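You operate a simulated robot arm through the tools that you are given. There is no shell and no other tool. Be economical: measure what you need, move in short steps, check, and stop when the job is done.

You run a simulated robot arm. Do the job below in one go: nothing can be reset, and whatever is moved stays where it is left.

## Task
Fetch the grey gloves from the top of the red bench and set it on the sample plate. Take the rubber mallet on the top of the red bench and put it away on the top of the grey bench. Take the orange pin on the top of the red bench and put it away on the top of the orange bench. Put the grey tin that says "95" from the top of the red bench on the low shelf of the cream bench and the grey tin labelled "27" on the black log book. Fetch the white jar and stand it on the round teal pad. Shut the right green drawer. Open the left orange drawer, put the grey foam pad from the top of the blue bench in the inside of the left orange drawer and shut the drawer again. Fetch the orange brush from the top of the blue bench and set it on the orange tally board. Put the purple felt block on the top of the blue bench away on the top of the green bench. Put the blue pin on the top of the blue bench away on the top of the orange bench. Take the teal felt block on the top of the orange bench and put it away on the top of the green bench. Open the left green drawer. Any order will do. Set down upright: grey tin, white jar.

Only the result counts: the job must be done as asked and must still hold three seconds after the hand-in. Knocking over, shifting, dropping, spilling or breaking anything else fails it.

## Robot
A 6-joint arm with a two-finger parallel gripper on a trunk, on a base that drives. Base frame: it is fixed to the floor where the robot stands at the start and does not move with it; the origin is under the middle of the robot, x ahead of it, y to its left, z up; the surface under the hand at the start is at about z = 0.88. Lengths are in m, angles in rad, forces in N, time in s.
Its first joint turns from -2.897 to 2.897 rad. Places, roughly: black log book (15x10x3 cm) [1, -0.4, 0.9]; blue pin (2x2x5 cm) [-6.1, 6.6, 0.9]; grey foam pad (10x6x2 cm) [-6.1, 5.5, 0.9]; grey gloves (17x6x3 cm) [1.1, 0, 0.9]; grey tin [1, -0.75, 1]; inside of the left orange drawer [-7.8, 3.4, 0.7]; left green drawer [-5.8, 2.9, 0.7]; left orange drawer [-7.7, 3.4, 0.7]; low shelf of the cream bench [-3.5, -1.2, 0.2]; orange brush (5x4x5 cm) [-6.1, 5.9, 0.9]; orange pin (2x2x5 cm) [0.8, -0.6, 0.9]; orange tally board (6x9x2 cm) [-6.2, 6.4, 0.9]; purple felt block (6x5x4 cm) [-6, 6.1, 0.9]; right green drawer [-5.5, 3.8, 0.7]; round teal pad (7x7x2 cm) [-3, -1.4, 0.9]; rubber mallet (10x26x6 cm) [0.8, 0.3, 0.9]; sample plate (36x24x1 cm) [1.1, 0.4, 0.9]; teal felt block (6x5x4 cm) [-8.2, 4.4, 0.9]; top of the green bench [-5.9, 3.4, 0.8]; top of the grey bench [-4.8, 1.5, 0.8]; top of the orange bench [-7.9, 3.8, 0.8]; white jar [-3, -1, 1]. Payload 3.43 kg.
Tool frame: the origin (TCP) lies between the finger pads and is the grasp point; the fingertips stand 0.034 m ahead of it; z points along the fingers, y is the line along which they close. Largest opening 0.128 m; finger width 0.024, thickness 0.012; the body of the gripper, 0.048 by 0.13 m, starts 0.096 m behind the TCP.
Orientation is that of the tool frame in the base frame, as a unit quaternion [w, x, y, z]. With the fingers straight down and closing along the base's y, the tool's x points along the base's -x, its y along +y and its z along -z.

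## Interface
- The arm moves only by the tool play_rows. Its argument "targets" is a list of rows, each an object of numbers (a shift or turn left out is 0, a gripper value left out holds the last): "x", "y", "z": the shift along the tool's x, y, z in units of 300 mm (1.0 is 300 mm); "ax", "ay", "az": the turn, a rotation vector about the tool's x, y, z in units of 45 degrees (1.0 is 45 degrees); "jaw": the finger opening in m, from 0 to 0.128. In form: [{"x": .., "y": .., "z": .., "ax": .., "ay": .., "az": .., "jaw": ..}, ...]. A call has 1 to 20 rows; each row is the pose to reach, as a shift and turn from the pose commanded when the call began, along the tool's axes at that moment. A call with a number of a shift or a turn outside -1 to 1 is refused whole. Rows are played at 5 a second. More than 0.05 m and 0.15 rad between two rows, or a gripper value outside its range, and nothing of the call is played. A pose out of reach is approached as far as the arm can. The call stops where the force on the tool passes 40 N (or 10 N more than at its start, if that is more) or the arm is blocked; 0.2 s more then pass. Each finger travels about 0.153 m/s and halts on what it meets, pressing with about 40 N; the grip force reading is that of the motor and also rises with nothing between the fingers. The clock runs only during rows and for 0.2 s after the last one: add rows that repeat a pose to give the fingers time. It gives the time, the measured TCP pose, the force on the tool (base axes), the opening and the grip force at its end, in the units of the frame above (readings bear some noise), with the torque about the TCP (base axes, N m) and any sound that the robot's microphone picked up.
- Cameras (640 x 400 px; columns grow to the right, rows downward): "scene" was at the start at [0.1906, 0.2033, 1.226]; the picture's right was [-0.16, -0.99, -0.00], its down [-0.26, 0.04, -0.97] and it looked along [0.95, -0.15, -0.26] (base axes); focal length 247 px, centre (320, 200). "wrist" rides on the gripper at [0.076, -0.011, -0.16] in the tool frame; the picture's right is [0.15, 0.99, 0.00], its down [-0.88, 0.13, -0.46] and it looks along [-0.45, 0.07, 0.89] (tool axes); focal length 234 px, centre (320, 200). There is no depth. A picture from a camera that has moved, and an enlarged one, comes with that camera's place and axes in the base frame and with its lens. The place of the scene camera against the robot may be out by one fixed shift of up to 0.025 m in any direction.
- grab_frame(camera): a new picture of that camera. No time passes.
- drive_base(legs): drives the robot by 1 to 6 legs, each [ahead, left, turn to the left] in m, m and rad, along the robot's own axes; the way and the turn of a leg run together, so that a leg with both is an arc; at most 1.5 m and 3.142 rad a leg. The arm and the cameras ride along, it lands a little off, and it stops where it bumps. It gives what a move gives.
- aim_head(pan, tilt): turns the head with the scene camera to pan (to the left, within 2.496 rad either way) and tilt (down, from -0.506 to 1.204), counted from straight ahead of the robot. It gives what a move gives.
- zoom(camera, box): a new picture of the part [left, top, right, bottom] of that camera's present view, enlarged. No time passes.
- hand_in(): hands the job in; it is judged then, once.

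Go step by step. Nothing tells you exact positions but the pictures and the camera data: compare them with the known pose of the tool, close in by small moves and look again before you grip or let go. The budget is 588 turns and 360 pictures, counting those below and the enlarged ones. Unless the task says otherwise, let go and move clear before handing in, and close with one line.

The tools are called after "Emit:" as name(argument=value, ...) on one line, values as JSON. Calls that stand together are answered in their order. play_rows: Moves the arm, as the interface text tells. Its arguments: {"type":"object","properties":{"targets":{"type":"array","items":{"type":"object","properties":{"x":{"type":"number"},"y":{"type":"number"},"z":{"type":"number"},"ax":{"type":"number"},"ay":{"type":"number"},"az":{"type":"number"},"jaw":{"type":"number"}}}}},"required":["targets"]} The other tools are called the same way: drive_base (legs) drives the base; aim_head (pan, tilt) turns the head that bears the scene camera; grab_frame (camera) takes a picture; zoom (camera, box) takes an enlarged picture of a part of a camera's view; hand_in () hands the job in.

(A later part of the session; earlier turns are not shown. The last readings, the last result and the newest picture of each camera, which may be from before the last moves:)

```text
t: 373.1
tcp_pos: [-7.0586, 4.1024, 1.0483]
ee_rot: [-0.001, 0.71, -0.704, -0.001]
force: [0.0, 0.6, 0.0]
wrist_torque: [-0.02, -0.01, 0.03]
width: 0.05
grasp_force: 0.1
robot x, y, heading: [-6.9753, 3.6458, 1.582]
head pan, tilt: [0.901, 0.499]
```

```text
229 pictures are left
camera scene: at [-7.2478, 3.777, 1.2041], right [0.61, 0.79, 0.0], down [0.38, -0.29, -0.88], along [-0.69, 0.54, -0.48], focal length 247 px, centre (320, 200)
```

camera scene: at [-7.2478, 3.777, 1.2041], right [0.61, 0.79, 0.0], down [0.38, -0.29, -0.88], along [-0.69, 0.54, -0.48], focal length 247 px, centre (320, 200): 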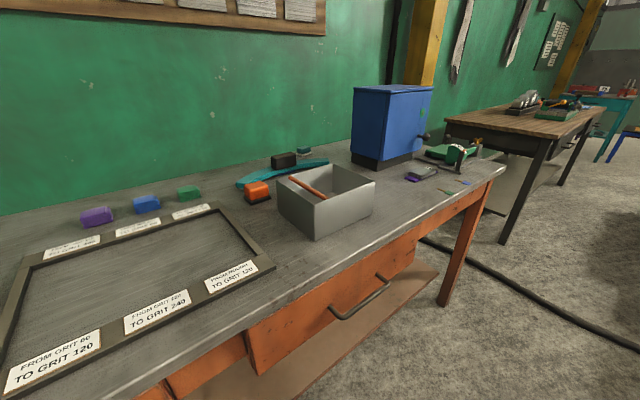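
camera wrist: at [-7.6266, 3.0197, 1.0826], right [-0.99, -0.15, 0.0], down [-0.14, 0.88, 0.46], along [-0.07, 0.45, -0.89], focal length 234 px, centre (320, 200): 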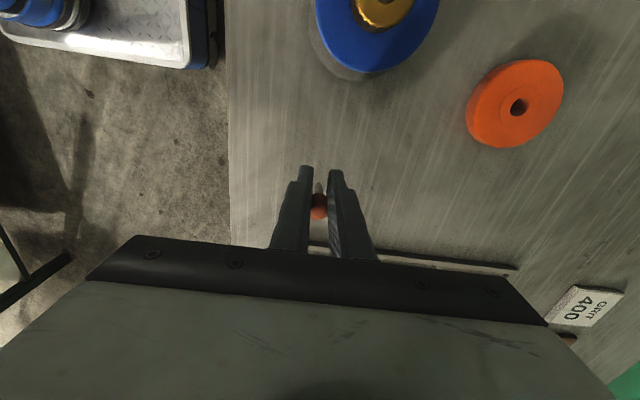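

Emit:
zoom(camera="scene", box=[220, 110, 420, 240])

```text
3.08 times, centred on (320, 175) of scene
camera zoom: at [-7.2478, 3.777, 1.2041], right [0.61, 0.79, 0.0], down [0.38, -0.29, -0.88], along [-0.69, 0.54, -0.48], focal length 759 px, centre (320, 277)
```

zoom: 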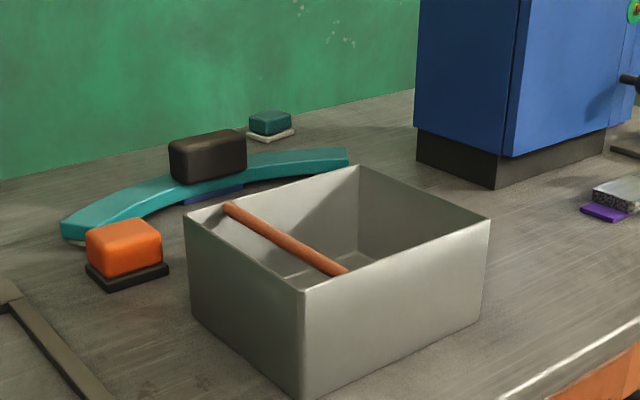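

The teal felt block is near (-8.13,4.37), at the back. I drive beside the bench, level with it.

Emit:
drive_base(legs=[[0.58, 0, 0], [0, 0.19, 0]])

Emit:
play_rows(targets=[{"az": -0.17}, {"az": -0.34}, {"az": -0.51}, {"az": -0.68}, {"az": -0.85}, {"az": -1.0}, {"az": -1.0}])

Emit:
play_rows(targets=[{"az": -0.17}, {"az": -0.34}, {"az": -0.51}, {"az": -0.68}, {"az": -0.85}, {"az": -1.0}, {"az": -1.0}])

Emit:
aim_head(pan=1.3, tilt=0.5)

Emit:
grab_frame(camera="scene")

```text
t: 377.5
tcp_pos: [-7.2549, 4.6846, 1.0483]
ee_rot: [-0.001, 0.709, -0.705, -0.001]
force: [0.6, -0.2, -0.1]
wrist_torque: [-0.01, -0.01, -0.03]
width: 0.0498
grasp_force: 0.1
robot x, y, heading: [-7.17, 4.2283, 1.575]
head pan, tilt: [0.901, 0.499]
```

```text
t: 379.1
tcp_pos: [-7.2547, 4.6845, 1.0476]
ee_rot: [-0.002, 0.925, -0.379, 0.0]
force: [0.2, -0.2, -0.4]
wrist_torque: [0.02, -0.01, 0.02]
width: 0.0499
grasp_force: 0.1
robot x, y, heading: [-7.1712, 4.2248, 1.579]
head pan, tilt: [0.901, 0.499]
```

```text
t: 380.7
tcp_pos: [-7.2536, 4.6848, 1.0475]
ee_rot: [-0.002, 1.0, 0.003, 0.0]
force: [0.2, 1.0, 0.2]
wrist_torque: [0.01, -0.01, 0.03]
width: 0.0499
grasp_force: 0.0
robot x, y, heading: [-7.1697, 4.2264, 1.577]
head pan, tilt: [0.901, 0.499]
```

```text
t: 381.6
tcp_pos: [-7.2544, 4.6851, 1.0478]
ee_rot: [-0.002, 1.0, 0.003, 0.0]
force: [0.3, 0.0, 0.3]
wrist_torque: [-0.04, -0.01, 0.0]
width: 0.0498
grasp_force: 0.0
robot x, y, heading: [-7.171, 4.2294, 1.579]
head pan, tilt: [1.3, 0.499]
```

```text
227 pictures are left
camera scene: at [-7.4591, 4.3265, 1.2041], right [0.26, 0.97, 0.0], down [0.46, -0.12, -0.88], along [-0.85, 0.23, -0.48], focal length 247 px, centre (320, 200)
```

scene: 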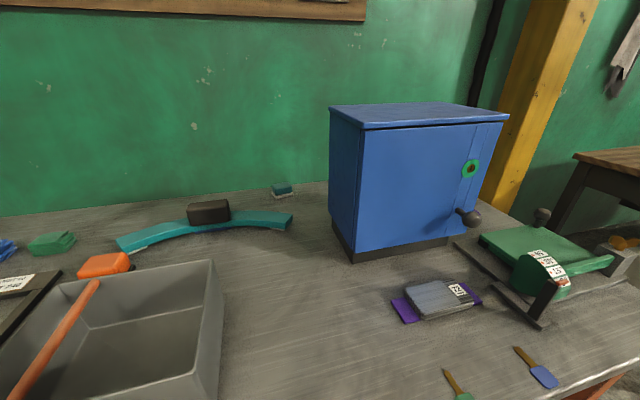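

Emit:
play_rows(targets=[{"y": 0.16}, {"y": 0.32}, {"y": 0.48}, {"y": 0.64}, {"y": 0.8}, {"y": 0.95, "z": -0.05}, {"y": 0.95, "z": -0.1}, {"y": 0.95, "z": -0.1}])

Emit:
play_rows(targets=[{"x": -0.16}, {"x": -0.32}, {"x": -0.48}, {"x": -0.64}, {"x": -0.8}, {"x": -0.95}, {"x": -0.95}])

Emit:
play_rows(targets=[{"x": -0.16}, {"x": -0.32}, {"x": -0.48}, {"x": -0.64}, {"x": -0.8}, {"x": -0.8}])

Emit:
grab_frame(camera="wrist")

```text
t: 383.4
tcp_pos: [-7.2523, 4.399, 1.0744]
ee_rot: [-0.002, 1.0, 0.004, 0.0]
force: [0.3, 0.4, -0.9]
wrist_torque: [0.02, 0.02, 0.02]
width: 0.0498
grasp_force: 0.1
robot x, y, heading: [-7.1673, 4.2302, 1.58]
head pan, tilt: [1.3, 0.499]
```

```text
t: 384.1
tcp_pos: [-7.3518, 4.4002, 1.078]
ee_rot: [-0.003, 1.0, 0.01, 0.004]
force: [43.1, 2.5, -12.5]
wrist_torque: [0.2, 5.57, 1.93]
width: 0.05
grasp_force: 0.0
robot x, y, heading: [-7.1684, 4.225, 1.579]
head pan, tilt: [1.3, 0.499]
stopped in row 3: the force on the tool passed its limit at 188 N (the readings are from after the stop); the commanded pose is now the measured one
```

```text
t: 384.3
tcp_pos: [-7.3504, 4.4004, 1.0774]
ee_rot: [-0.001, 1.0, 0.013, 0.006]
force: [34.4, -11.3, -10.3]
wrist_torque: [1.89, 4.45, 1.88]
width: 0.0497
grasp_force: 0.1
robot x, y, heading: [-7.17, 4.2278, 1.583]
head pan, tilt: [1.3, 0.499]
stopped in row 1: the force on the tool passed its limit at 132 N (the readings are from after the stop); the commanded pose is now the measured one
```

```text
226 pictures are left
camera wrist: at [-7.2778, 4.4114, 1.2381], right [0.17, -0.99, 0.0], down [-0.88, -0.15, 0.44], along [-0.44, -0.08, -0.9], focal length 234 px, centre (320, 200)
```

wrist: 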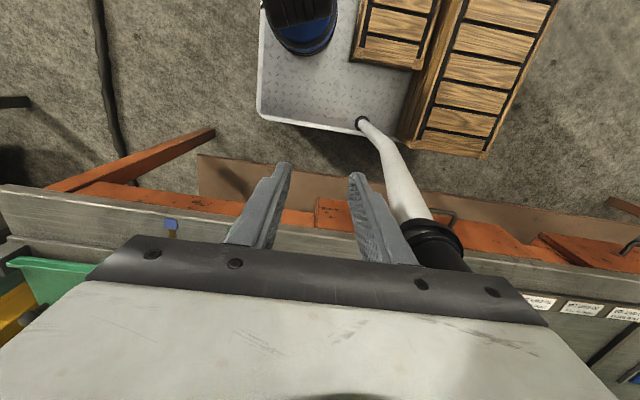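

The hand met the robot's own camera mast. I back off; I'll instead approach with the bench on the robot's right side.

Emit:
play_rows(targets=[{"x": 0.1}, {"x": 0.2}, {"x": 0.33}, {"x": 0.33}])

Emit:
play_rows(targets=[{"y": -0.15}, {"y": -0.3}, {"y": -0.45}, {"y": -0.6, "x": 0.1}, {"y": -0.75, "x": 0.2}, {"y": -0.9, "x": 0.3}, {"y": -0.9, "x": 0.3}])

Emit:
grab_frame(camera="scene")

```text
t: 385.3
tcp_pos: [-7.2533, 4.4011, 1.078]
ee_rot: [-0.002, 1.0, 0.012, 0.006]
force: [-0.2, 0.4, -0.5]
wrist_torque: [-0.01, 0.04, 0.0]
width: 0.05
grasp_force: 0.0
robot x, y, heading: [-7.1652, 4.2267, 1.584]
head pan, tilt: [1.3, 0.499]
```

```text
refused: row 4 steps farther than a row can; nothing moved
```

```text
225 pictures are left
camera scene: at [-7.4592, 4.3262, 1.2041], right [0.26, 0.97, 0.0], down [0.46, -0.12, -0.88], along [-0.85, 0.23, -0.48], focal length 247 px, centre (320, 200)
```

scene: 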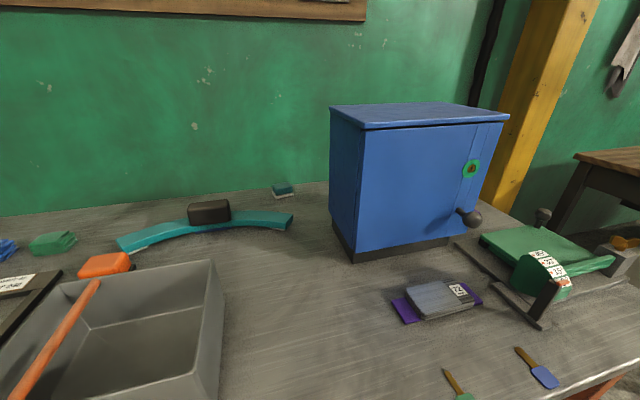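

Emit:
play_rows(targets=[{"y": -0.15}, {"y": -0.3}, {"y": -0.45}, {"y": -0.6}, {"y": -0.75}, {"y": -0.9}, {"y": -0.9, "x": 0.15}, {"y": -0.9, "x": 0.28}, {"y": -0.9, "x": 0.28}])

```text
t: 387.3
tcp_pos: [-7.1753, 4.6733, 1.0804]
ee_rot: [-0.001, 1.0, 0.012, 0.006]
force: [-0.7, 0.8, -0.1]
wrist_torque: [0.03, -0.01, 0.02]
width: 0.05
grasp_force: 0.1
robot x, y, heading: [-7.1704, 4.2296, 1.579]
head pan, tilt: [1.3, 0.499]
```

Emit:
play_rows(targets=[{"az": 0.17}, {"az": 0.34}, {"az": 0.51}, {"az": 0.68}, {"az": 0.85}, {"az": 1.0}, {"az": 1.0}])

Emit:
play_rows(targets=[{"az": 0.17}, {"az": 0.34}, {"az": 0.51}, {"az": 0.68}, {"az": 0.85}, {"az": 1.0}, {"az": 1.0}])

Emit:
drive_base(legs=[[0, -0.25, 0], [0.65, -0.05, 0], [0, 0, 3.14]])

Emit:
aim_head(pan=-0.6, tilt=0.45)

Emit:
grab_frame(camera="scene")

```text
t: 388.9
tcp_pos: [-7.1764, 4.674, 1.0811]
ee_rot: [-0.003, 0.928, -0.373, 0.004]
force: [0.2, -0.1, 0.4]
wrist_torque: [0.02, 0.02, 0.04]
width: 0.0501
grasp_force: 0.0
robot x, y, heading: [-7.1691, 4.2294, 1.582]
head pan, tilt: [1.3, 0.499]
```

```text
t: 390.5
tcp_pos: [-7.175, 4.6744, 1.0797]
ee_rot: [-0.006, 0.714, -0.7, 0.004]
force: [0.2, 0.2, 0.2]
wrist_torque: [0.02, 0.0, 0.01]
width: 0.0501
grasp_force: 0.1
robot x, y, heading: [-7.1691, 4.2264, 1.582]
head pan, tilt: [1.3, 0.499]
```

```text
t: 402.9
tcp_pos: [-6.8725, 4.4316, 1.0804]
ee_rot: [-0.003, 0.699, 0.715, -0.006]
force: [0.0, -0.6, -0.2]
wrist_torque: [0.0, 0.02, 0.01]
width: 0.0501
grasp_force: 0.0
robot x, y, heading: [-6.882, 4.8823, -1.568]
head pan, tilt: [1.3, 0.499]
```

```text
t: 404.8
tcp_pos: [-6.8727, 4.4313, 1.0806]
ee_rot: [-0.004, 0.7, 0.714, -0.006]
force: [-0.2, 0.0, 0.6]
wrist_torque: [-0.02, -0.01, 0.01]
width: 0.0499
grasp_force: 0.1
robot x, y, heading: [-6.8775, 4.8776, -1.565]
head pan, tilt: [-0.6, 0.45]
```

```text
224 pictures are left
camera scene: at [-6.6913, 4.7233, 1.2085], right [-0.83, 0.56, 0.0], down [0.24, 0.36, -0.9], along [-0.5, -0.75, -0.44], focal length 247 px, centre (320, 200)
```

scene: 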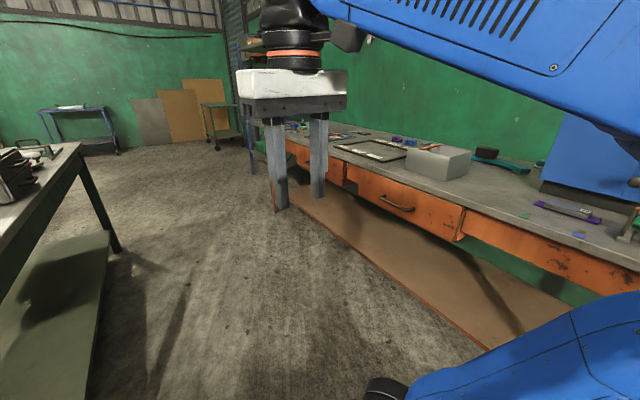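

Emit:
drive_base(legs=[[0.3, -0.1, 0], [0.33, -0.2, 0]])

Emit:
grab_frame(camera="wrist")

```text
t: 408.9
tcp_pos: [-7.1684, 3.8029, 1.0798]
ee_rot: [-0.003, 0.699, 0.715, -0.005]
force: [0.3, -0.3, 0.0]
wrist_torque: [0.01, 0.02, 0.06]
width: 0.05
grasp_force: 0.1
robot x, y, heading: [-7.1735, 4.2519, -1.565]
head pan, tilt: [-0.6, 0.45]
```

```text
223 pictures are left
camera wrist: at [-7.1782, 3.8782, 1.2402], right [0.99, 0.17, -0.01], down [0.15, -0.88, 0.46], along [0.07, -0.45, -0.89], focal length 234 px, centre (320, 200)
```

wrist: 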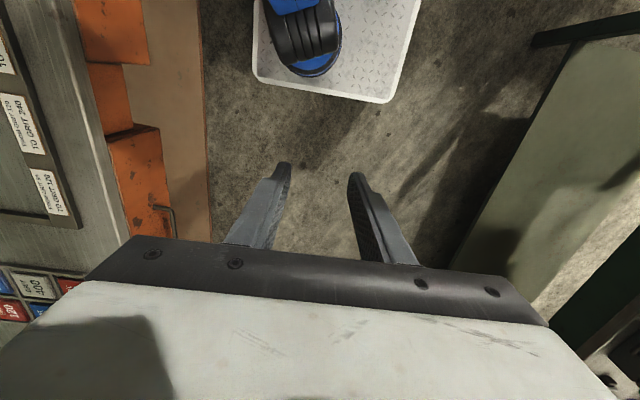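

Emit:
play_rows(targets=[{"y": -0.15, "az": 0.17}, {"y": -0.3, "az": 0.34}, {"y": -0.45, "az": 0.51}, {"y": -0.6, "az": 0.68}, {"y": -0.75, "az": 0.85}, {"y": -0.9, "az": 1.0}, {"y": -0.9, "az": 1.0}])

Emit:
play_rows(targets=[{"y": -0.14, "x": -0.06, "az": 0.17}, {"y": -0.28, "x": -0.12, "az": 0.34}, {"y": -0.42, "x": -0.18, "az": 0.51}, {"y": -0.56, "x": -0.24, "az": 0.68}, {"y": -0.7, "x": -0.3, "az": 0.85}, {"y": -0.825, "x": -0.354, "az": 1.0}, {"y": -0.825, "x": -0.354, "az": 1.0}])

Emit:
grab_frame(camera="wrist")

```text
t: 410.5
tcp_pos: [-7.4383, 3.7979, 1.0829]
ee_rot: [0.0, 0.92, 0.392, -0.006]
force: [1.0, 1.4, -0.6]
wrist_torque: [-0.02, 0.01, 0.0]
width: 0.05
grasp_force: 0.2
robot x, y, heading: [-7.1775, 4.2502, -1.568]
head pan, tilt: [-0.6, 0.45]
```

```text
t: 412.1
tcp_pos: [-7.6888, 3.8923, 1.0867]
ee_rot: [0.002, 1.0, 0.011, -0.007]
force: [-0.3, -0.2, -0.6]
wrist_torque: [-0.02, -0.01, 0.01]
width: 0.0498
grasp_force: 0.1
robot x, y, heading: [-7.1732, 4.2495, -1.569]
head pan, tilt: [-0.6, 0.45]
```

```text
222 pictures are left
camera wrist: at [-7.6121, 3.9049, 1.2446], right [0.17, -0.99, 0.0], down [-0.87, -0.15, 0.47], along [-0.46, -0.08, -0.88], focal length 234 px, centre (320, 200)
```

wrist: 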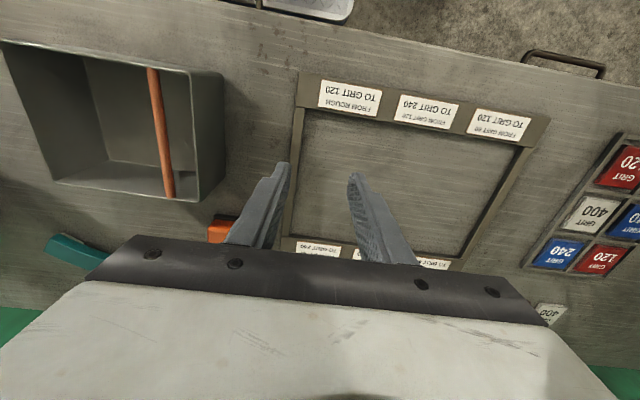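

Emit:
play_rows(targets=[{"y": -0.13, "x": -0.09}, {"y": -0.26, "x": -0.18}, {"y": -0.39, "x": -0.27}, {"y": -0.52, "x": -0.36}, {"y": -0.65, "x": -0.45}, {"y": -0.75, "x": -0.5}, {"y": -0.75, "x": -0.5}])

Emit:
play_rows(targets=[{"y": -0.13, "x": -0.07}, {"y": -0.26, "x": -0.14}, {"y": -0.39, "x": -0.21}, {"y": -0.52, "x": -0.28}, {"y": -0.65, "x": -0.35}, {"y": -0.65, "x": -0.35}])

Emit:
grab_frame(camera="wrist")

```text
t: 413.7
tcp_pos: [-7.8448, 4.1129, 1.0867]
ee_rot: [0.003, 1.0, 0.01, -0.004]
force: [-0.2, 1.0, 0.7]
wrist_torque: [-0.01, 0.0, 0.02]
width: 0.05
grasp_force: 0.2
robot x, y, heading: [-7.1739, 4.2525, -1.564]
head pan, tilt: [-0.6, 0.45]
```

```text
t: 415.1
tcp_pos: [-7.9365, 4.2973, 1.0633]
ee_rot: [0.001, 1.0, 0.011, -0.007]
force: [0.0, -0.1, 0.6]
wrist_torque: [0.01, 0.01, 0.02]
width: 0.0498
grasp_force: 0.0
out of reach, approached as far as the arm can: row 4, 5, 6
robot x, y, heading: [-7.1757, 4.2486, -1.562]
head pan, tilt: [-0.6, 0.45]
```

```text
221 pictures are left
camera wrist: at [-7.8591, 4.3105, 1.2216], right [0.17, -0.99, 0.0], down [-0.87, -0.15, 0.47], along [-0.46, -0.08, -0.88], focal length 234 px, centre (320, 200)
```

wrist: 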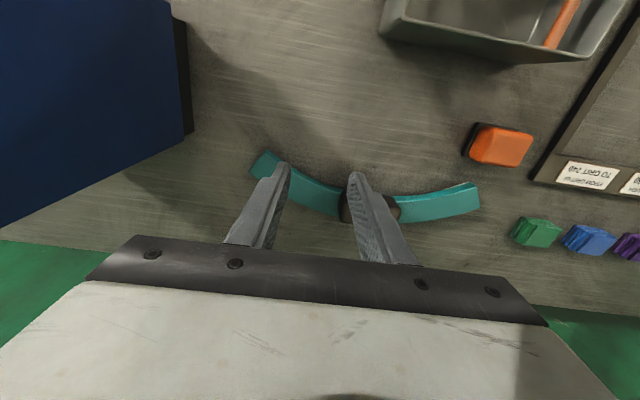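

Reach turns out to be measured from an arm axis ~0.22 m ahead of the base centre, so facing the bench is best. I retract the arm to the front first.

Emit:
play_rows(targets=[{"y": 0.12, "x": 0.08}, {"y": 0.24, "x": 0.16}, {"y": 0.36, "x": 0.24}, {"y": 0.48, "x": 0.32}, {"y": 0.6, "x": 0.4}, {"y": 0.72, "x": 0.48}, {"y": 0.84, "x": 0.56}, {"y": 0.96, "x": 0.64}, {"y": 0.96, "x": 0.64}])

Emit:
play_rows(targets=[{"x": 0.13, "y": 0.08, "az": -0.17}, {"x": 0.26, "y": 0.16, "az": -0.34}, {"x": 0.39, "y": 0.24, "az": -0.51}, {"x": 0.52, "y": 0.32, "az": -0.68}, {"x": 0.65, "y": 0.4, "az": -0.85}, {"x": 0.78, "y": 0.48, "az": -1.0}, {"x": 0.9, "y": 0.48, "az": -1.0}, {"x": 0.9, "y": 0.48, "az": -1.0}])

Emit:
play_rows(targets=[{"az": -0.17}, {"az": -0.34}, {"az": -0.51}, {"az": -0.68}, {"az": -0.85}, {"az": -1.0}, {"az": -1.0}])

```text
t: 417.1
tcp_pos: [-7.7391, 4.0134, 1.0636]
ee_rot: [0.002, 1.0, 0.01, -0.005]
force: [-0.4, 1.1, 0.0]
wrist_torque: [0.02, -0.02, -0.02]
width: 0.0498
grasp_force: 0.0
robot x, y, heading: [-7.1728, 4.2503, -1.561]
head pan, tilt: [-0.6, 0.45]
```

```text
t: 418.9
tcp_pos: [-7.465, 3.8761, 1.0601]
ee_rot: [0.0, 0.92, 0.393, -0.005]
force: [-0.1, -0.4, -0.4]
wrist_torque: [-0.03, 0.04, -0.05]
width: 0.0498
grasp_force: 0.0
robot x, y, heading: [-7.1751, 4.2517, -1.567]
head pan, tilt: [-0.6, 0.45]
```

```text
t: 420.5
tcp_pos: [-7.4658, 3.8763, 1.0596]
ee_rot: [-0.003, 0.699, 0.715, -0.005]
force: [0.4, 0.1, 0.6]
wrist_torque: [0.0, 0.0, 0.01]
width: 0.0501
grasp_force: 0.1
robot x, y, heading: [-7.1736, 4.2497, -1.567]
head pan, tilt: [-0.6, 0.45]
```

Emit:
play_rows(targets=[{"y": 0.13, "x": -0.07}, {"y": 0.26, "x": -0.14}, {"y": 0.39, "x": -0.21}, {"y": 0.52, "x": -0.28}, {"y": 0.65, "x": -0.35}, {"y": 0.78, "x": -0.42}, {"y": 0.9, "x": -0.45}, {"y": 0.9, "x": -0.45}])

```text
t: 422.3
tcp_pos: [-7.1934, 3.7467, 1.0579]
ee_rot: [-0.002, 0.699, 0.715, -0.004]
force: [0.0, -1.3, 0.0]
wrist_torque: [-0.01, -0.01, -0.04]
width: 0.0499
grasp_force: 0.1
robot x, y, heading: [-7.1708, 4.2514, -1.566]
head pan, tilt: [-0.6, 0.45]
```

Emit:
drive_base(legs=[[-0.5, 0.3, 0], [0, 0, -1.571], [0, 0.45, 0], [0.2, 0, 0]])

Emit:
grab_frame(camera="wrist")

Emit:
aim_head(pan=0.0, tilt=0.5)

Emit:
grab_frame(camera="scene")

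```text
t: 432.9
tcp_pos: [-7.5724, 4.3141, 1.0584]
ee_rot: [-0.006, 1.0, 0.014, -0.002]
force: [-0.6, 0.1, -0.6]
wrist_torque: [-0.05, -0.01, 0.01]
width: 0.05
grasp_force: 0.1
robot x, y, heading: [-7.0673, 4.2958, -3.131]
head pan, tilt: [-0.6, 0.45]
```

```text
220 pictures are left
camera wrist: at [-7.4962, 4.325, 1.2175], right [0.17, -0.98, -0.01], down [-0.87, -0.16, 0.46], along [-0.45, -0.07, -0.89], focal length 234 px, centre (320, 200)
```

wrist: 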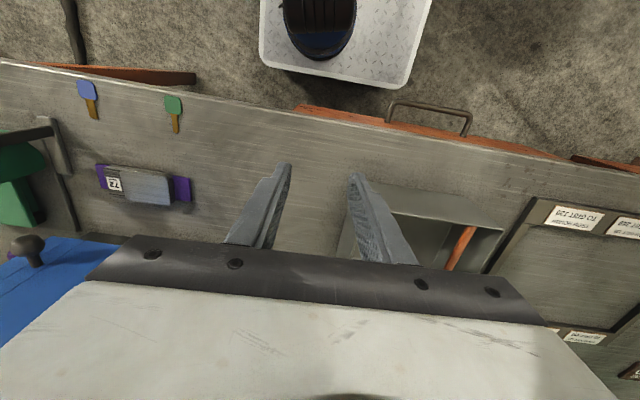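

```text
t: 433.9
tcp_pos: [-7.572, 4.3148, 1.0583]
ee_rot: [-0.007, 1.0, 0.012, -0.001]
force: [0.1, 0.0, -0.2]
wrist_torque: [0.02, 0.01, -0.02]
width: 0.05
grasp_force: 0.1
robot x, y, heading: [-7.0681, 4.2995, -3.131]
head pan, tilt: [0.0, 0.499]
```

```text
219 pictures are left
camera scene: at [-7.2189, 4.0731, 1.2041], right [-0.01, 1.0, 0.0], down [0.48, 0.01, -0.88], along [-0.88, -0.01, -0.48], focal length 247 px, centre (320, 200)
```

scene: 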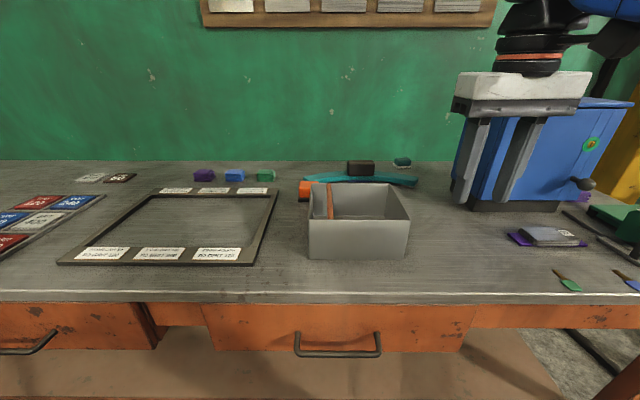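

Emit:
play_rows(targets=[{"ay": -0.17, "y": -0.05}, {"ay": -0.34, "y": -0.1}, {"ay": -0.51, "y": -0.15}, {"ay": -0.667, "y": -0.17}, {"ay": -0.667, "y": -0.17}])

Emit:
play_rows(targets=[{"x": -0.14, "z": 0.08}, {"x": -0.28, "z": 0.16}, {"x": -0.42, "z": 0.24}, {"x": -0.56, "z": 0.32}, {"x": -0.7, "z": 0.4}, {"x": -0.84, "z": 0.485}, {"x": -0.98, "z": 0.565}, {"x": -0.98, "z": 0.565}])

Emit:
grab_frame(camera="wrist")

Emit:
grab_frame(camera="scene")

```text
t: 435.1
tcp_pos: [-7.5731, 4.3658, 1.0593]
ee_rot: [-0.002, 0.965, 0.014, -0.261]
force: [1.3, -0.4, -0.4]
wrist_torque: [-0.01, -0.03, -0.01]
width: 0.05
grasp_force: 0.0
robot x, y, heading: [-7.0686, 4.2994, -3.128]
head pan, tilt: [0.0, 0.499]
```

```text
t: 436.9
tcp_pos: [-7.9141, 4.3563, 1.0607]
ee_rot: [-0.002, 0.965, 0.014, -0.261]
force: [0.3, -0.7, 0.2]
wrist_torque: [0.02, 0.01, 0.02]
width: 0.0502
grasp_force: 0.0
robot x, y, heading: [-7.0719, 4.2998, -3.134]
head pan, tilt: [0.0, 0.499]
```

```text
218 pictures are left
camera wrist: at [-7.7677, 4.3692, 1.1608], right [0.15, -0.98, -0.09], down [-0.53, -0.15, 0.84], along [-0.84, -0.08, -0.54], focal length 234 px, centre (320, 200)
```

wrist: 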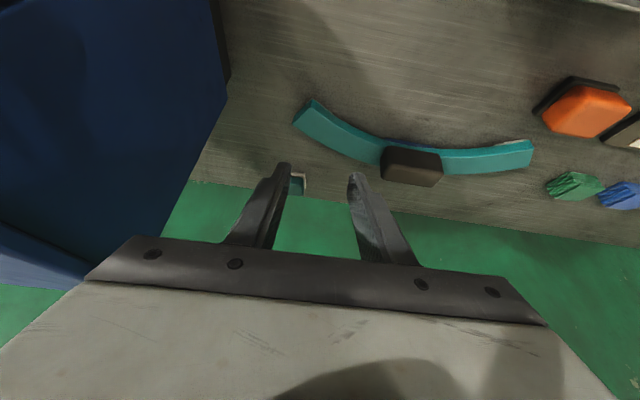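

```text
217 pictures are left
camera scene: at [-7.2188, 4.073, 1.204], right [-0.01, 1.0, 0.0], down [0.48, 0.01, -0.88], along [-0.88, -0.01, -0.48], focal length 247 px, centre (320, 200)
```

scene: 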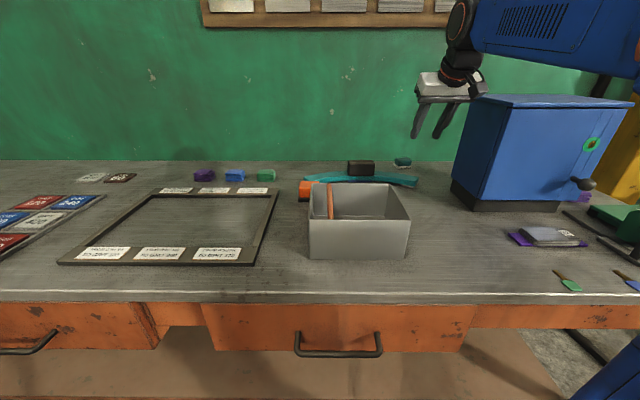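

Emit:
play_rows(targets=[{"x": -0.13, "z": 0.075, "y": -0.04, "jaw": 0.1}, {"x": -0.26, "z": 0.15, "y": -0.083}, {"x": -0.3, "z": 0.2, "y": -0.083}, {"x": -0.3, "z": 0.3, "y": -0.083}, {"x": -0.3, "z": 0.3, "y": -0.083}])

Emit:
grab_frame(camera="wrist")

```text
t: 438.1
tcp_pos: [-8.0364, 4.3774, 1.0278]
ee_rot: [-0.003, 0.965, 0.014, -0.26]
force: [0.3, -0.9, -0.1]
wrist_torque: [0.0, -0.03, 0.01]
width: 0.1001
grasp_force: 0.0
robot x, y, heading: [-7.0695, 4.2996, -3.126]
head pan, tilt: [0.0, 0.499]
```

```text
216 pictures are left
camera wrist: at [-7.8909, 4.3913, 1.1282], right [0.15, -0.98, -0.08], down [-0.53, -0.15, 0.84], along [-0.84, -0.08, -0.54], focal length 234 px, centre (320, 200)
```

wrist: 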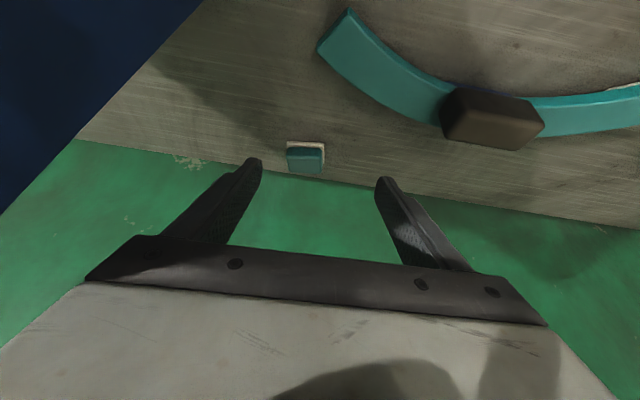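

Emit:
play_rows(targets=[{"x": -0.07, "z": 0.136, "y": -0.02}, {"x": -0.14, "z": 0.272, "y": -0.04}, {"x": -0.207, "z": 0.408, "y": -0.05}, {"x": -0.207, "z": 0.408, "y": -0.05}])

Emit:
grab_frame(camera="wrist")

Emit:
zoom(camera="scene", box=[300, 60, 500, 220])

```text
t: 439.1
tcp_pos: [-8.1521, 4.3924, 0.9542]
ee_rot: [-0.002, 0.965, 0.014, -0.261]
force: [0.5, 0.0, 0.4]
wrist_torque: [0.03, -0.01, -0.03]
width: 0.0999
grasp_force: 0.0
robot x, y, heading: [-7.0662, 4.2982, -3.13]
head pan, tilt: [0.0, 0.499]
```

```text
215 pictures are left
camera wrist: at [-8.0065, 4.4052, 1.0537], right [0.15, -0.98, -0.09], down [-0.53, -0.15, 0.84], along [-0.84, -0.08, -0.54], focal length 234 px, centre (320, 200)
```

wrist: 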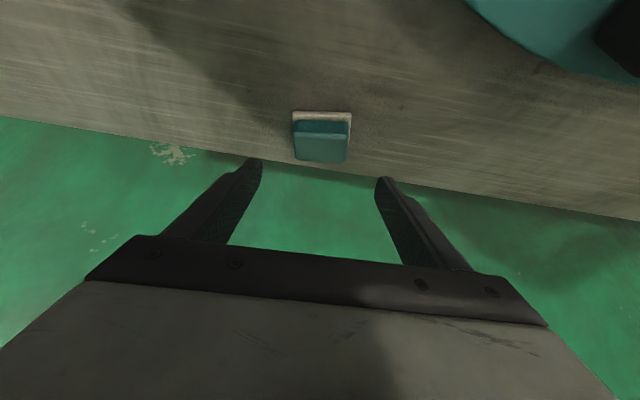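

```text
2.50 times, centred on (400, 140) of scene
camera zoom: at [-7.2188, 4.073, 1.204], right [-0.01, 1.0, 0.0], down [0.48, 0.01, -0.88], along [-0.88, -0.01, -0.48], focal length 617 px, centre (120, 350)
```

zoom: 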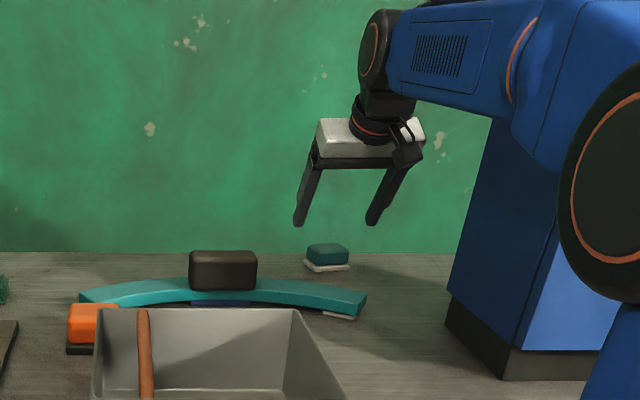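

Emit:
play_rows(targets=[{"x": 0.025, "z": 0.1}, {"x": 0.045, "z": 0.175}, {"x": 0.055, "z": 0.213}, {"x": 0.055, "z": 0.213, "jaw": 0.07}, {"x": 0.055, "z": 0.213, "jaw": 0.03}, {"x": 0.055, "z": 0.213, "jaw": 0.0}, {"x": 0.055, "z": 0.213, "jaw": 0.0}])

Emit:
zoom(camera="scene", box=[300, 60, 500, 220])

```text
t: 440.8
tcp_pos: [-8.1697, 4.3919, 0.8912]
ee_rot: [-0.003, 0.965, 0.014, -0.261]
force: [-0.5, 0.1, 0.1]
wrist_torque: [0.0, 0.01, -0.02]
width: 0.0592
grasp_force: 40.0
robot x, y, heading: [-7.0674, 4.2934, -3.128]
head pan, tilt: [0.0, 0.499]
```

```text
2.50 times, centred on (400, 140) of scene
camera zoom: at [-7.219, 4.073, 1.204], right [-0.01, 1.0, 0.0], down [0.48, 0.01, -0.88], along [-0.88, -0.01, -0.48], focal length 617 px, centre (120, 350)
```

zoom: 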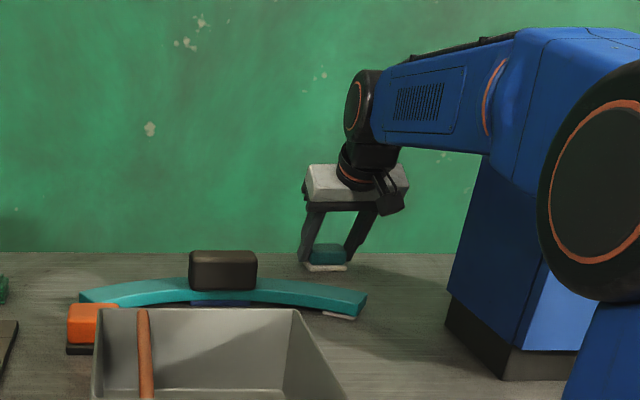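

Gripped. I lift and pull back.

Emit:
play_rows(targets=[{"x": -0.03, "z": -0.05}, {"x": -0.1, "z": -0.17}, {"x": -0.17, "z": -0.3}, {"x": -0.25, "z": -0.433}, {"x": -0.25, "z": -0.433}])

Emit:
play_rows(targets=[{"x": 0.14, "z": -0.08}, {"x": 0.28, "z": -0.16}, {"x": 0.42, "z": -0.24}, {"x": 0.56, "z": -0.32}, {"x": 0.7, "z": -0.4}, {"x": 0.84, "z": -0.485}, {"x": 0.98, "z": -0.565}, {"x": 0.98, "z": -0.565}])

Emit:
grab_frame(camera="scene")

```text
t: 441.9
tcp_pos: [-8.1712, 4.3887, 1.0424]
ee_rot: [-0.003, 0.965, 0.014, -0.261]
force: [-0.3, -0.1, -2.5]
wrist_torque: [-0.02, 0.0, 0.02]
width: 0.0593
grasp_force: 39.9
robot x, y, heading: [-7.0686, 4.296, -3.132]
head pan, tilt: [0.0, 0.499]
```

```text
t: 443.8
tcp_pos: [-7.8293, 4.399, 1.0374]
ee_rot: [-0.001, 0.965, 0.015, -0.261]
force: [0.2, -0.4, -1.5]
wrist_torque: [0.03, -0.06, 0.01]
width: 0.0593
grasp_force: 39.2
robot x, y, heading: [-7.0693, 4.2947, -3.128]
head pan, tilt: [0.0, 0.499]
```

```text
212 pictures are left
camera scene: at [-7.219, 4.0731, 1.204], right [-0.01, 1.0, 0.0], down [0.48, 0.01, -0.88], along [-0.88, -0.01, -0.48], focal length 247 px, centre (320, 200)
```

scene: 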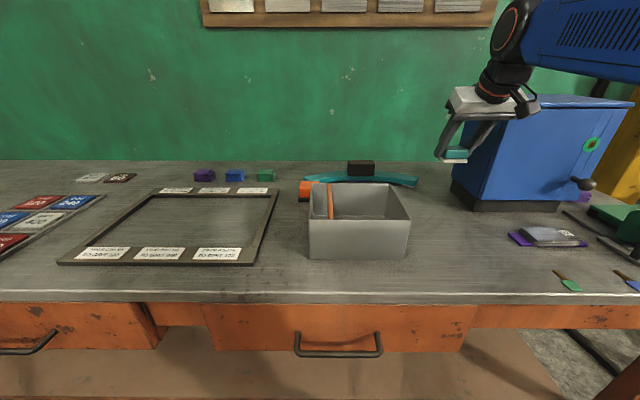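

Emit:
play_rows(targets=[{"x": 0.14, "z": -0.08}, {"x": 0.28, "z": -0.16}, {"x": 0.42, "z": -0.24}, {"x": 0.56, "z": -0.32}, {"x": 0.7, "z": -0.4}, {"x": 0.75, "z": -0.43}, {"x": 0.75, "z": -0.43}])

Emit:
drive_base(legs=[[-0.2, 0, 0], [0, -0.5, 0], [0, 0, -3.13]])

Emit:
aim_head(pan=-0.6, tilt=0.4)

Emit:
grab_frame(camera="scene")

```text
t: 445.4
tcp_pos: [-7.5724, 4.405, 1.0358]
ee_rot: [-0.001, 0.965, 0.015, -0.261]
force: [-0.5, 0.8, -0.1]
wrist_torque: [0.0, -0.02, 0.01]
width: 0.0591
grasp_force: 40.3
robot x, y, heading: [-7.0701, 4.296, -3.129]
head pan, tilt: [0.0, 0.499]
```

```text
t: 456.8
tcp_pos: [-6.3705, 4.6843, 1.0373]
ee_rot: [0.261, -0.015, 0.965, -0.002]
force: [0.2, 0.8, -0.8]
wrist_torque: [-0.03, 0.02, 0.03]
width: 0.0593
grasp_force: 40.1
robot x, y, heading: [-6.8739, 4.7959, 0.007]
head pan, tilt: [0.0, 0.499]
```

```text
t: 457.8
tcp_pos: [-6.3701, 4.6845, 1.0364]
ee_rot: [0.261, -0.013, 0.965, -0.003]
force: [-0.4, -0.3, -0.6]
wrist_torque: [0.0, -0.01, -0.02]
width: 0.0594
grasp_force: 40.0
robot x, y, heading: [-6.8752, 4.7929, 0.013]
head pan, tilt: [-0.6, 0.4]
```

```text
211 pictures are left
camera scene: at [-6.7014, 4.9614, 1.2132], right [-0.56, -0.83, 0.0], down [-0.32, 0.22, -0.92], along [0.77, -0.51, -0.39], focal length 247 px, centre (320, 200)
```

scene: 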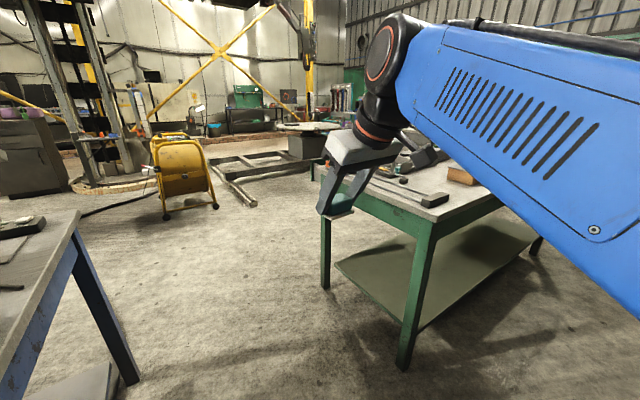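

Emit:
drive_base(legs=[[0, -0.5, 0]])

Emit:
aim_head(pan=-0.3, tilt=0.5)

Emit:
grab_frame(camera="scene")

Emit:
grab_frame(camera="wrist")

```text
t: 460.8
tcp_pos: [-6.3643, 4.1844, 1.0367]
ee_rot: [0.261, -0.017, 0.965, -0.001]
force: [0.0, -1.0, -1.3]
wrist_torque: [-0.01, 0.04, -0.02]
width: 0.0591
grasp_force: 39.9
robot x, y, heading: [-6.8674, 4.287, 0.016]
head pan, tilt: [-0.6, 0.4]
```

```text
t: 461.6
tcp_pos: [-6.3628, 4.1831, 1.0353]
ee_rot: [0.26, -0.017, 0.965, -0.002]
force: [0.6, 0.1, -1.3]
wrist_torque: [0.02, 0.02, 0.0]
width: 0.0592
grasp_force: 39.9
robot x, y, heading: [-6.8679, 4.2929, 0.017]
head pan, tilt: [-0.3, 0.499]
```

```text
210 pictures are left
camera scene: at [-6.6855, 4.4837, 1.2041], right [-0.28, -0.96, 0.0], down [-0.46, 0.13, -0.88], along [0.84, -0.25, -0.48], focal length 247 px, centre (320, 200)
```

scene: 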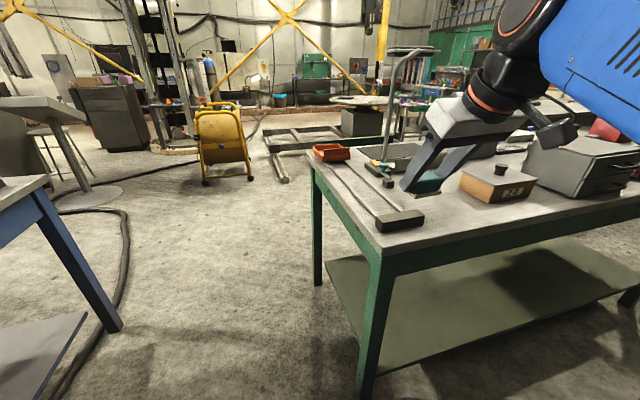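

```text
209 pictures are left
camera wrist: at [-6.5089, 4.1681, 1.1369], right [-0.16, 0.98, -0.09], down [0.53, 0.16, 0.84], along [0.84, 0.09, -0.54], focal length 234 px, centre (320, 200)
```

wrist: 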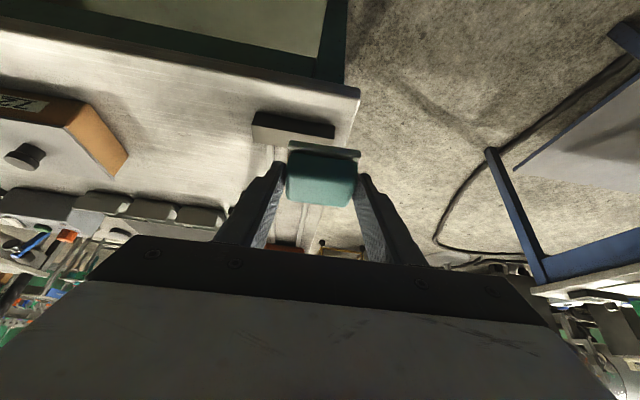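

I pick the free spot at about (-6.2,3.955) on the green bench, between the black block and the brown box.

Emit:
play_rows(targets=[{"x": -0.078, "y": -0.127, "z": 0.045}, {"x": -0.156, "y": -0.254, "z": 0.09}, {"x": -0.234, "y": -0.381, "z": 0.135}, {"x": -0.312, "y": -0.508, "z": 0.18}, {"x": -0.39, "y": -0.635, "z": 0.225}, {"x": -0.47, "y": -0.76, "z": 0.272}, {"x": -0.47, "y": -0.76, "z": 0.272}])

Emit:
grab_frame(camera="scene")

Emit:
grab_frame(camera="wrist")

```text
t: 463.2
tcp_pos: [-6.1944, 3.9587, 1.0401]
ee_rot: [0.261, -0.016, 0.965, -0.002]
force: [0.5, 0.1, -0.7]
wrist_torque: [-0.02, 0.01, -0.05]
width: 0.0594
grasp_force: 39.7
robot x, y, heading: [-6.8683, 4.2891, 0.016]
head pan, tilt: [-0.3, 0.499]
```

```text
208 pictures are left
camera scene: at [-6.6855, 4.4837, 1.204], right [-0.28, -0.96, 0.0], down [-0.46, 0.13, -0.88], along [0.84, -0.25, -0.48], focal length 247 px, centre (320, 200)
```

scene: 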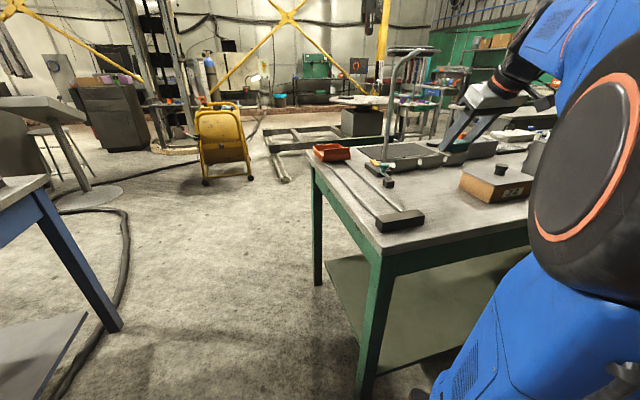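

```text
207 pictures are left
camera wrist: at [-6.3382, 3.9437, 1.1399], right [-0.16, 0.98, -0.09], down [0.53, 0.16, 0.84], along [0.84, 0.09, -0.54], focal length 234 px, centre (320, 200)
```

wrist: 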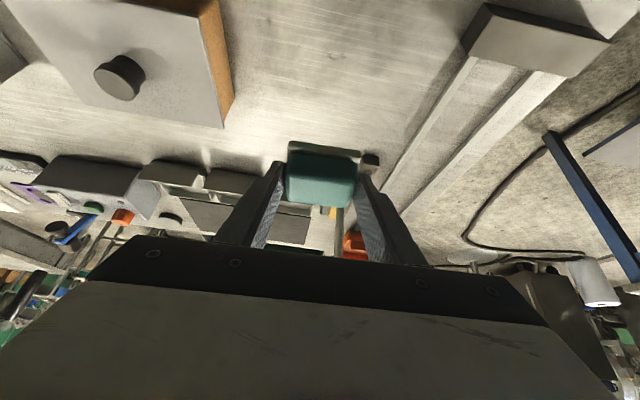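

Emit:
play_rows(targets=[{"x": 0.075, "z": 0.13}, {"x": 0.15, "z": 0.26}, {"x": 0.205, "z": 0.355}, {"x": 0.215, "z": 0.372}, {"x": 0.222, "z": 0.384}, {"x": 0.229, "z": 0.396}, {"x": 0.236, "z": 0.408}, {"x": 0.243, "z": 0.42}, {"x": 0.25, "z": 0.432}, {"x": 0.257, "z": 0.444}])

Emit:
grab_frame(camera="wrist")

```text
t: 465.4
tcp_pos: [-6.1928, 3.9597, 0.8888]
ee_rot: [0.263, -0.016, 0.965, -0.004]
force: [0.7, -1.3, 30.2]
wrist_torque: [0.42, -0.22, 0.05]
width: 0.0594
grasp_force: 39.9
robot x, y, heading: [-6.8637, 4.2896, 0.018]
head pan, tilt: [-0.3, 0.499]
```

```text
206 pictures are left
camera wrist: at [-6.3388, 3.9439, 0.9882], right [-0.16, 0.98, -0.09], down [0.52, 0.16, 0.84], along [0.84, 0.08, -0.54], focal length 234 px, centre (320, 200)
```

wrist: 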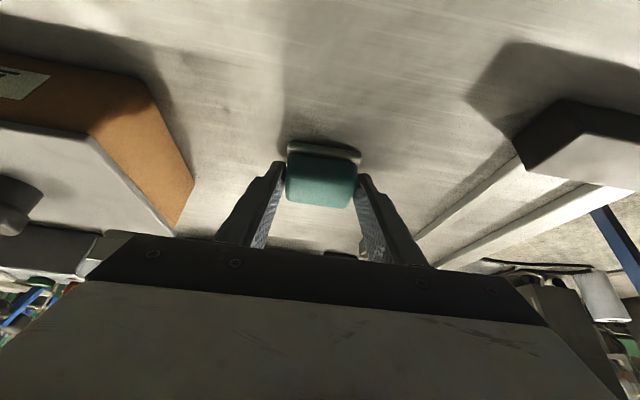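

Emit:
play_rows(targets=[{"x": -0.004, "z": -0.007}, {"x": -0.004, "z": -0.007, "jaw": 0.07}, {"x": -0.004, "z": -0.007, "jaw": 0.085}, {"x": -0.004, "z": -0.007, "jaw": 0.085}, {"x": -0.06, "z": -0.1}, {"x": -0.13, "z": -0.23}, {"x": -0.2, "z": -0.35}, {"x": -0.27, "z": -0.47}, {"x": -0.27, "z": -0.47}])

Emit:
grab_frame(camera="wrist")

```text
t: 467.4
tcp_pos: [-6.1942, 3.9605, 1.0484]
ee_rot: [0.261, -0.017, 0.965, -0.003]
force: [-0.6, 0.4, 0.0]
wrist_torque: [0.01, -0.03, 0.0]
width: 0.0851
grasp_force: 0.1
robot x, y, heading: [-6.8689, 4.2903, 0.012]
head pan, tilt: [-0.3, 0.499]
```

```text
205 pictures are left
camera wrist: at [-6.3399, 3.9456, 1.1479], right [-0.16, 0.98, -0.09], down [0.53, 0.16, 0.84], along [0.84, 0.09, -0.54], focal length 234 px, centre (320, 200)
```

wrist: 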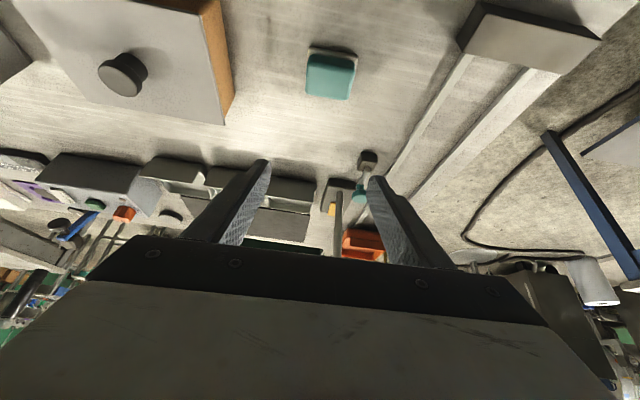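

Teal block placed. I retract, straighten the tool and drive to the blue bench.

Emit:
play_rows(targets=[{"x": 0.13, "z": -0.075}, {"x": 0.26, "z": -0.15}, {"x": 0.39, "z": -0.225, "y": 0.08}, {"x": 0.45, "z": -0.26, "y": 0.2}, {"x": 0.45, "z": -0.26, "y": 0.35}, {"x": 0.45, "z": -0.26, "y": 0.5}, {"x": 0.45, "z": -0.26, "y": 0.65}, {"x": 0.45, "z": -0.26, "y": 0.7, "ay": 0.17}, {"x": 0.45, "z": -0.26, "y": 0.7, "ay": 0.34}, {"x": 0.45, "z": -0.26, "y": 0.7, "ay": 0.51}, {"x": 0.45, "z": -0.26, "y": 0.7, "ay": 0.667}, {"x": 0.45, "z": -0.26, "y": 0.7, "ay": 0.667}])

Emit:
drive_base(legs=[[-0.05, 0.7, 0]])

Emit:
aim_head(pan=0.4, tilt=0.4)

Emit:
grab_frame(camera="scene")

```text
refused: row 3 steps farther than a row can; nothing moved
```

```text
t: 471.2
tcp_pos: [-6.2565, 4.6587, 1.0483]
ee_rot: [0.261, -0.016, 0.965, -0.002]
force: [-0.3, -0.4, -0.6]
wrist_torque: [0.02, -0.01, 0.01]
width: 0.0849
grasp_force: 0.1
robot x, y, heading: [-6.9321, 4.9905, 0.015]
head pan, tilt: [-0.3, 0.499]
```

```text
t: 472.3
tcp_pos: [-6.2562, 4.6582, 1.0471]
ee_rot: [0.261, -0.017, 0.965, -0.002]
force: [0.7, -1.0, 0.1]
wrist_torque: [-0.02, -0.01, -0.05]
width: 0.0851
grasp_force: 0.0
robot x, y, heading: [-6.928, 4.9874, 0.02]
head pan, tilt: [0.4, 0.4]
```

```text
204 pictures are left
camera scene: at [-6.7504, 5.2437, 1.2132], right [0.4, -0.91, 0.0], down [-0.36, -0.16, -0.92], along [0.84, 0.37, -0.39], focal length 247 px, centre (320, 200)
```

scene: 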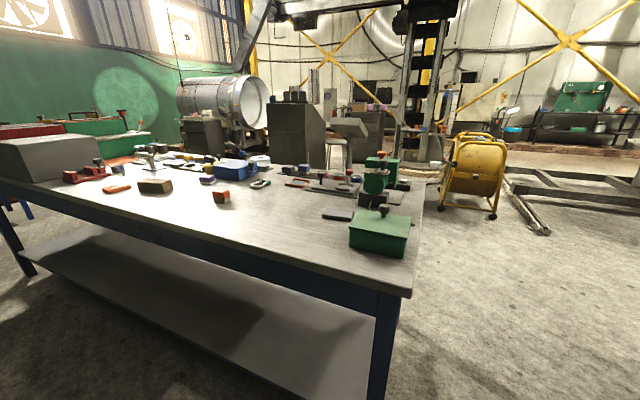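

I fold the arm now (that move had been refused).

Emit:
play_rows(targets=[{"x": 0.13, "z": -0.075}, {"x": 0.26, "z": -0.15}, {"x": 0.39, "z": -0.225}, {"x": 0.39, "z": -0.225, "y": 0.13}, {"x": 0.39, "z": -0.225, "y": 0.26, "ay": 0.1}, {"x": 0.39, "z": -0.225, "y": 0.39, "ay": 0.2}, {"x": 0.39, "z": -0.225, "y": 0.52, "ay": 0.37}, {"x": 0.39, "z": -0.225, "y": 0.65, "ay": 0.52}, {"x": 0.39, "z": -0.225, "y": 0.75, "ay": 0.667}, {"x": 0.39, "z": -0.225, "y": 0.75, "ay": 0.667}])

Emit:
zoom(camera="scene", box=[40, 120, 280, 230])

Emit:
zoom(camera="scene", box=[180, 130, 420, 270])

```text
t: 474.5
tcp_pos: [-6.3992, 4.8794, 1.046]
ee_rot: [0.002, -0.015, 1.0, -0.006]
force: [0.2, 0.3, 0.2]
wrist_torque: [-0.01, -0.01, -0.01]
width: 0.0851
grasp_force: 0.0
robot x, y, heading: [-6.9328, 4.9863, 0.014]
head pan, tilt: [0.4, 0.4]
```

```text
2.67 times, centred on (160, 175) of scene
camera zoom: at [-6.7505, 5.2439, 1.2132], right [0.41, -0.91, 0.0], down [-0.36, -0.16, -0.92], along [0.84, 0.37, -0.39], focal length 658 px, centre (747, 267)
```

zoom: 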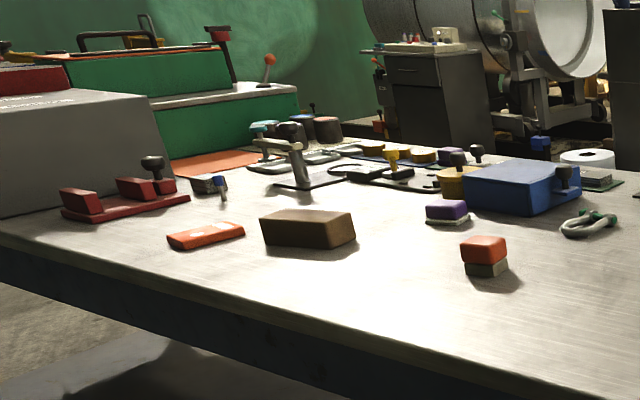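

```text
2.67 times, centred on (300, 200) of scene
camera zoom: at [-6.7505, 5.2439, 1.2132], right [0.41, -0.91, 0.0], down [-0.36, -0.16, -0.92], along [0.84, 0.37, -0.39], focal length 658 px, centre (373, 200)
```

zoom: 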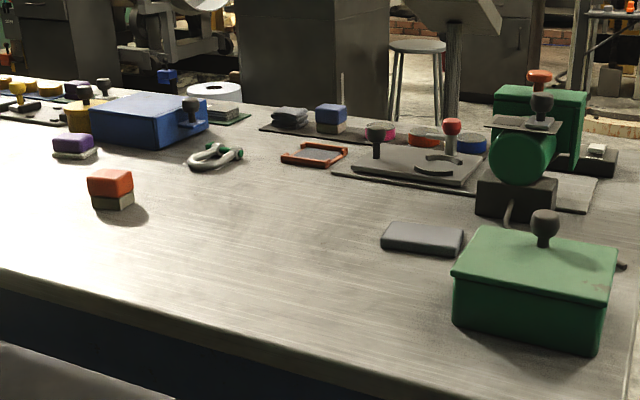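

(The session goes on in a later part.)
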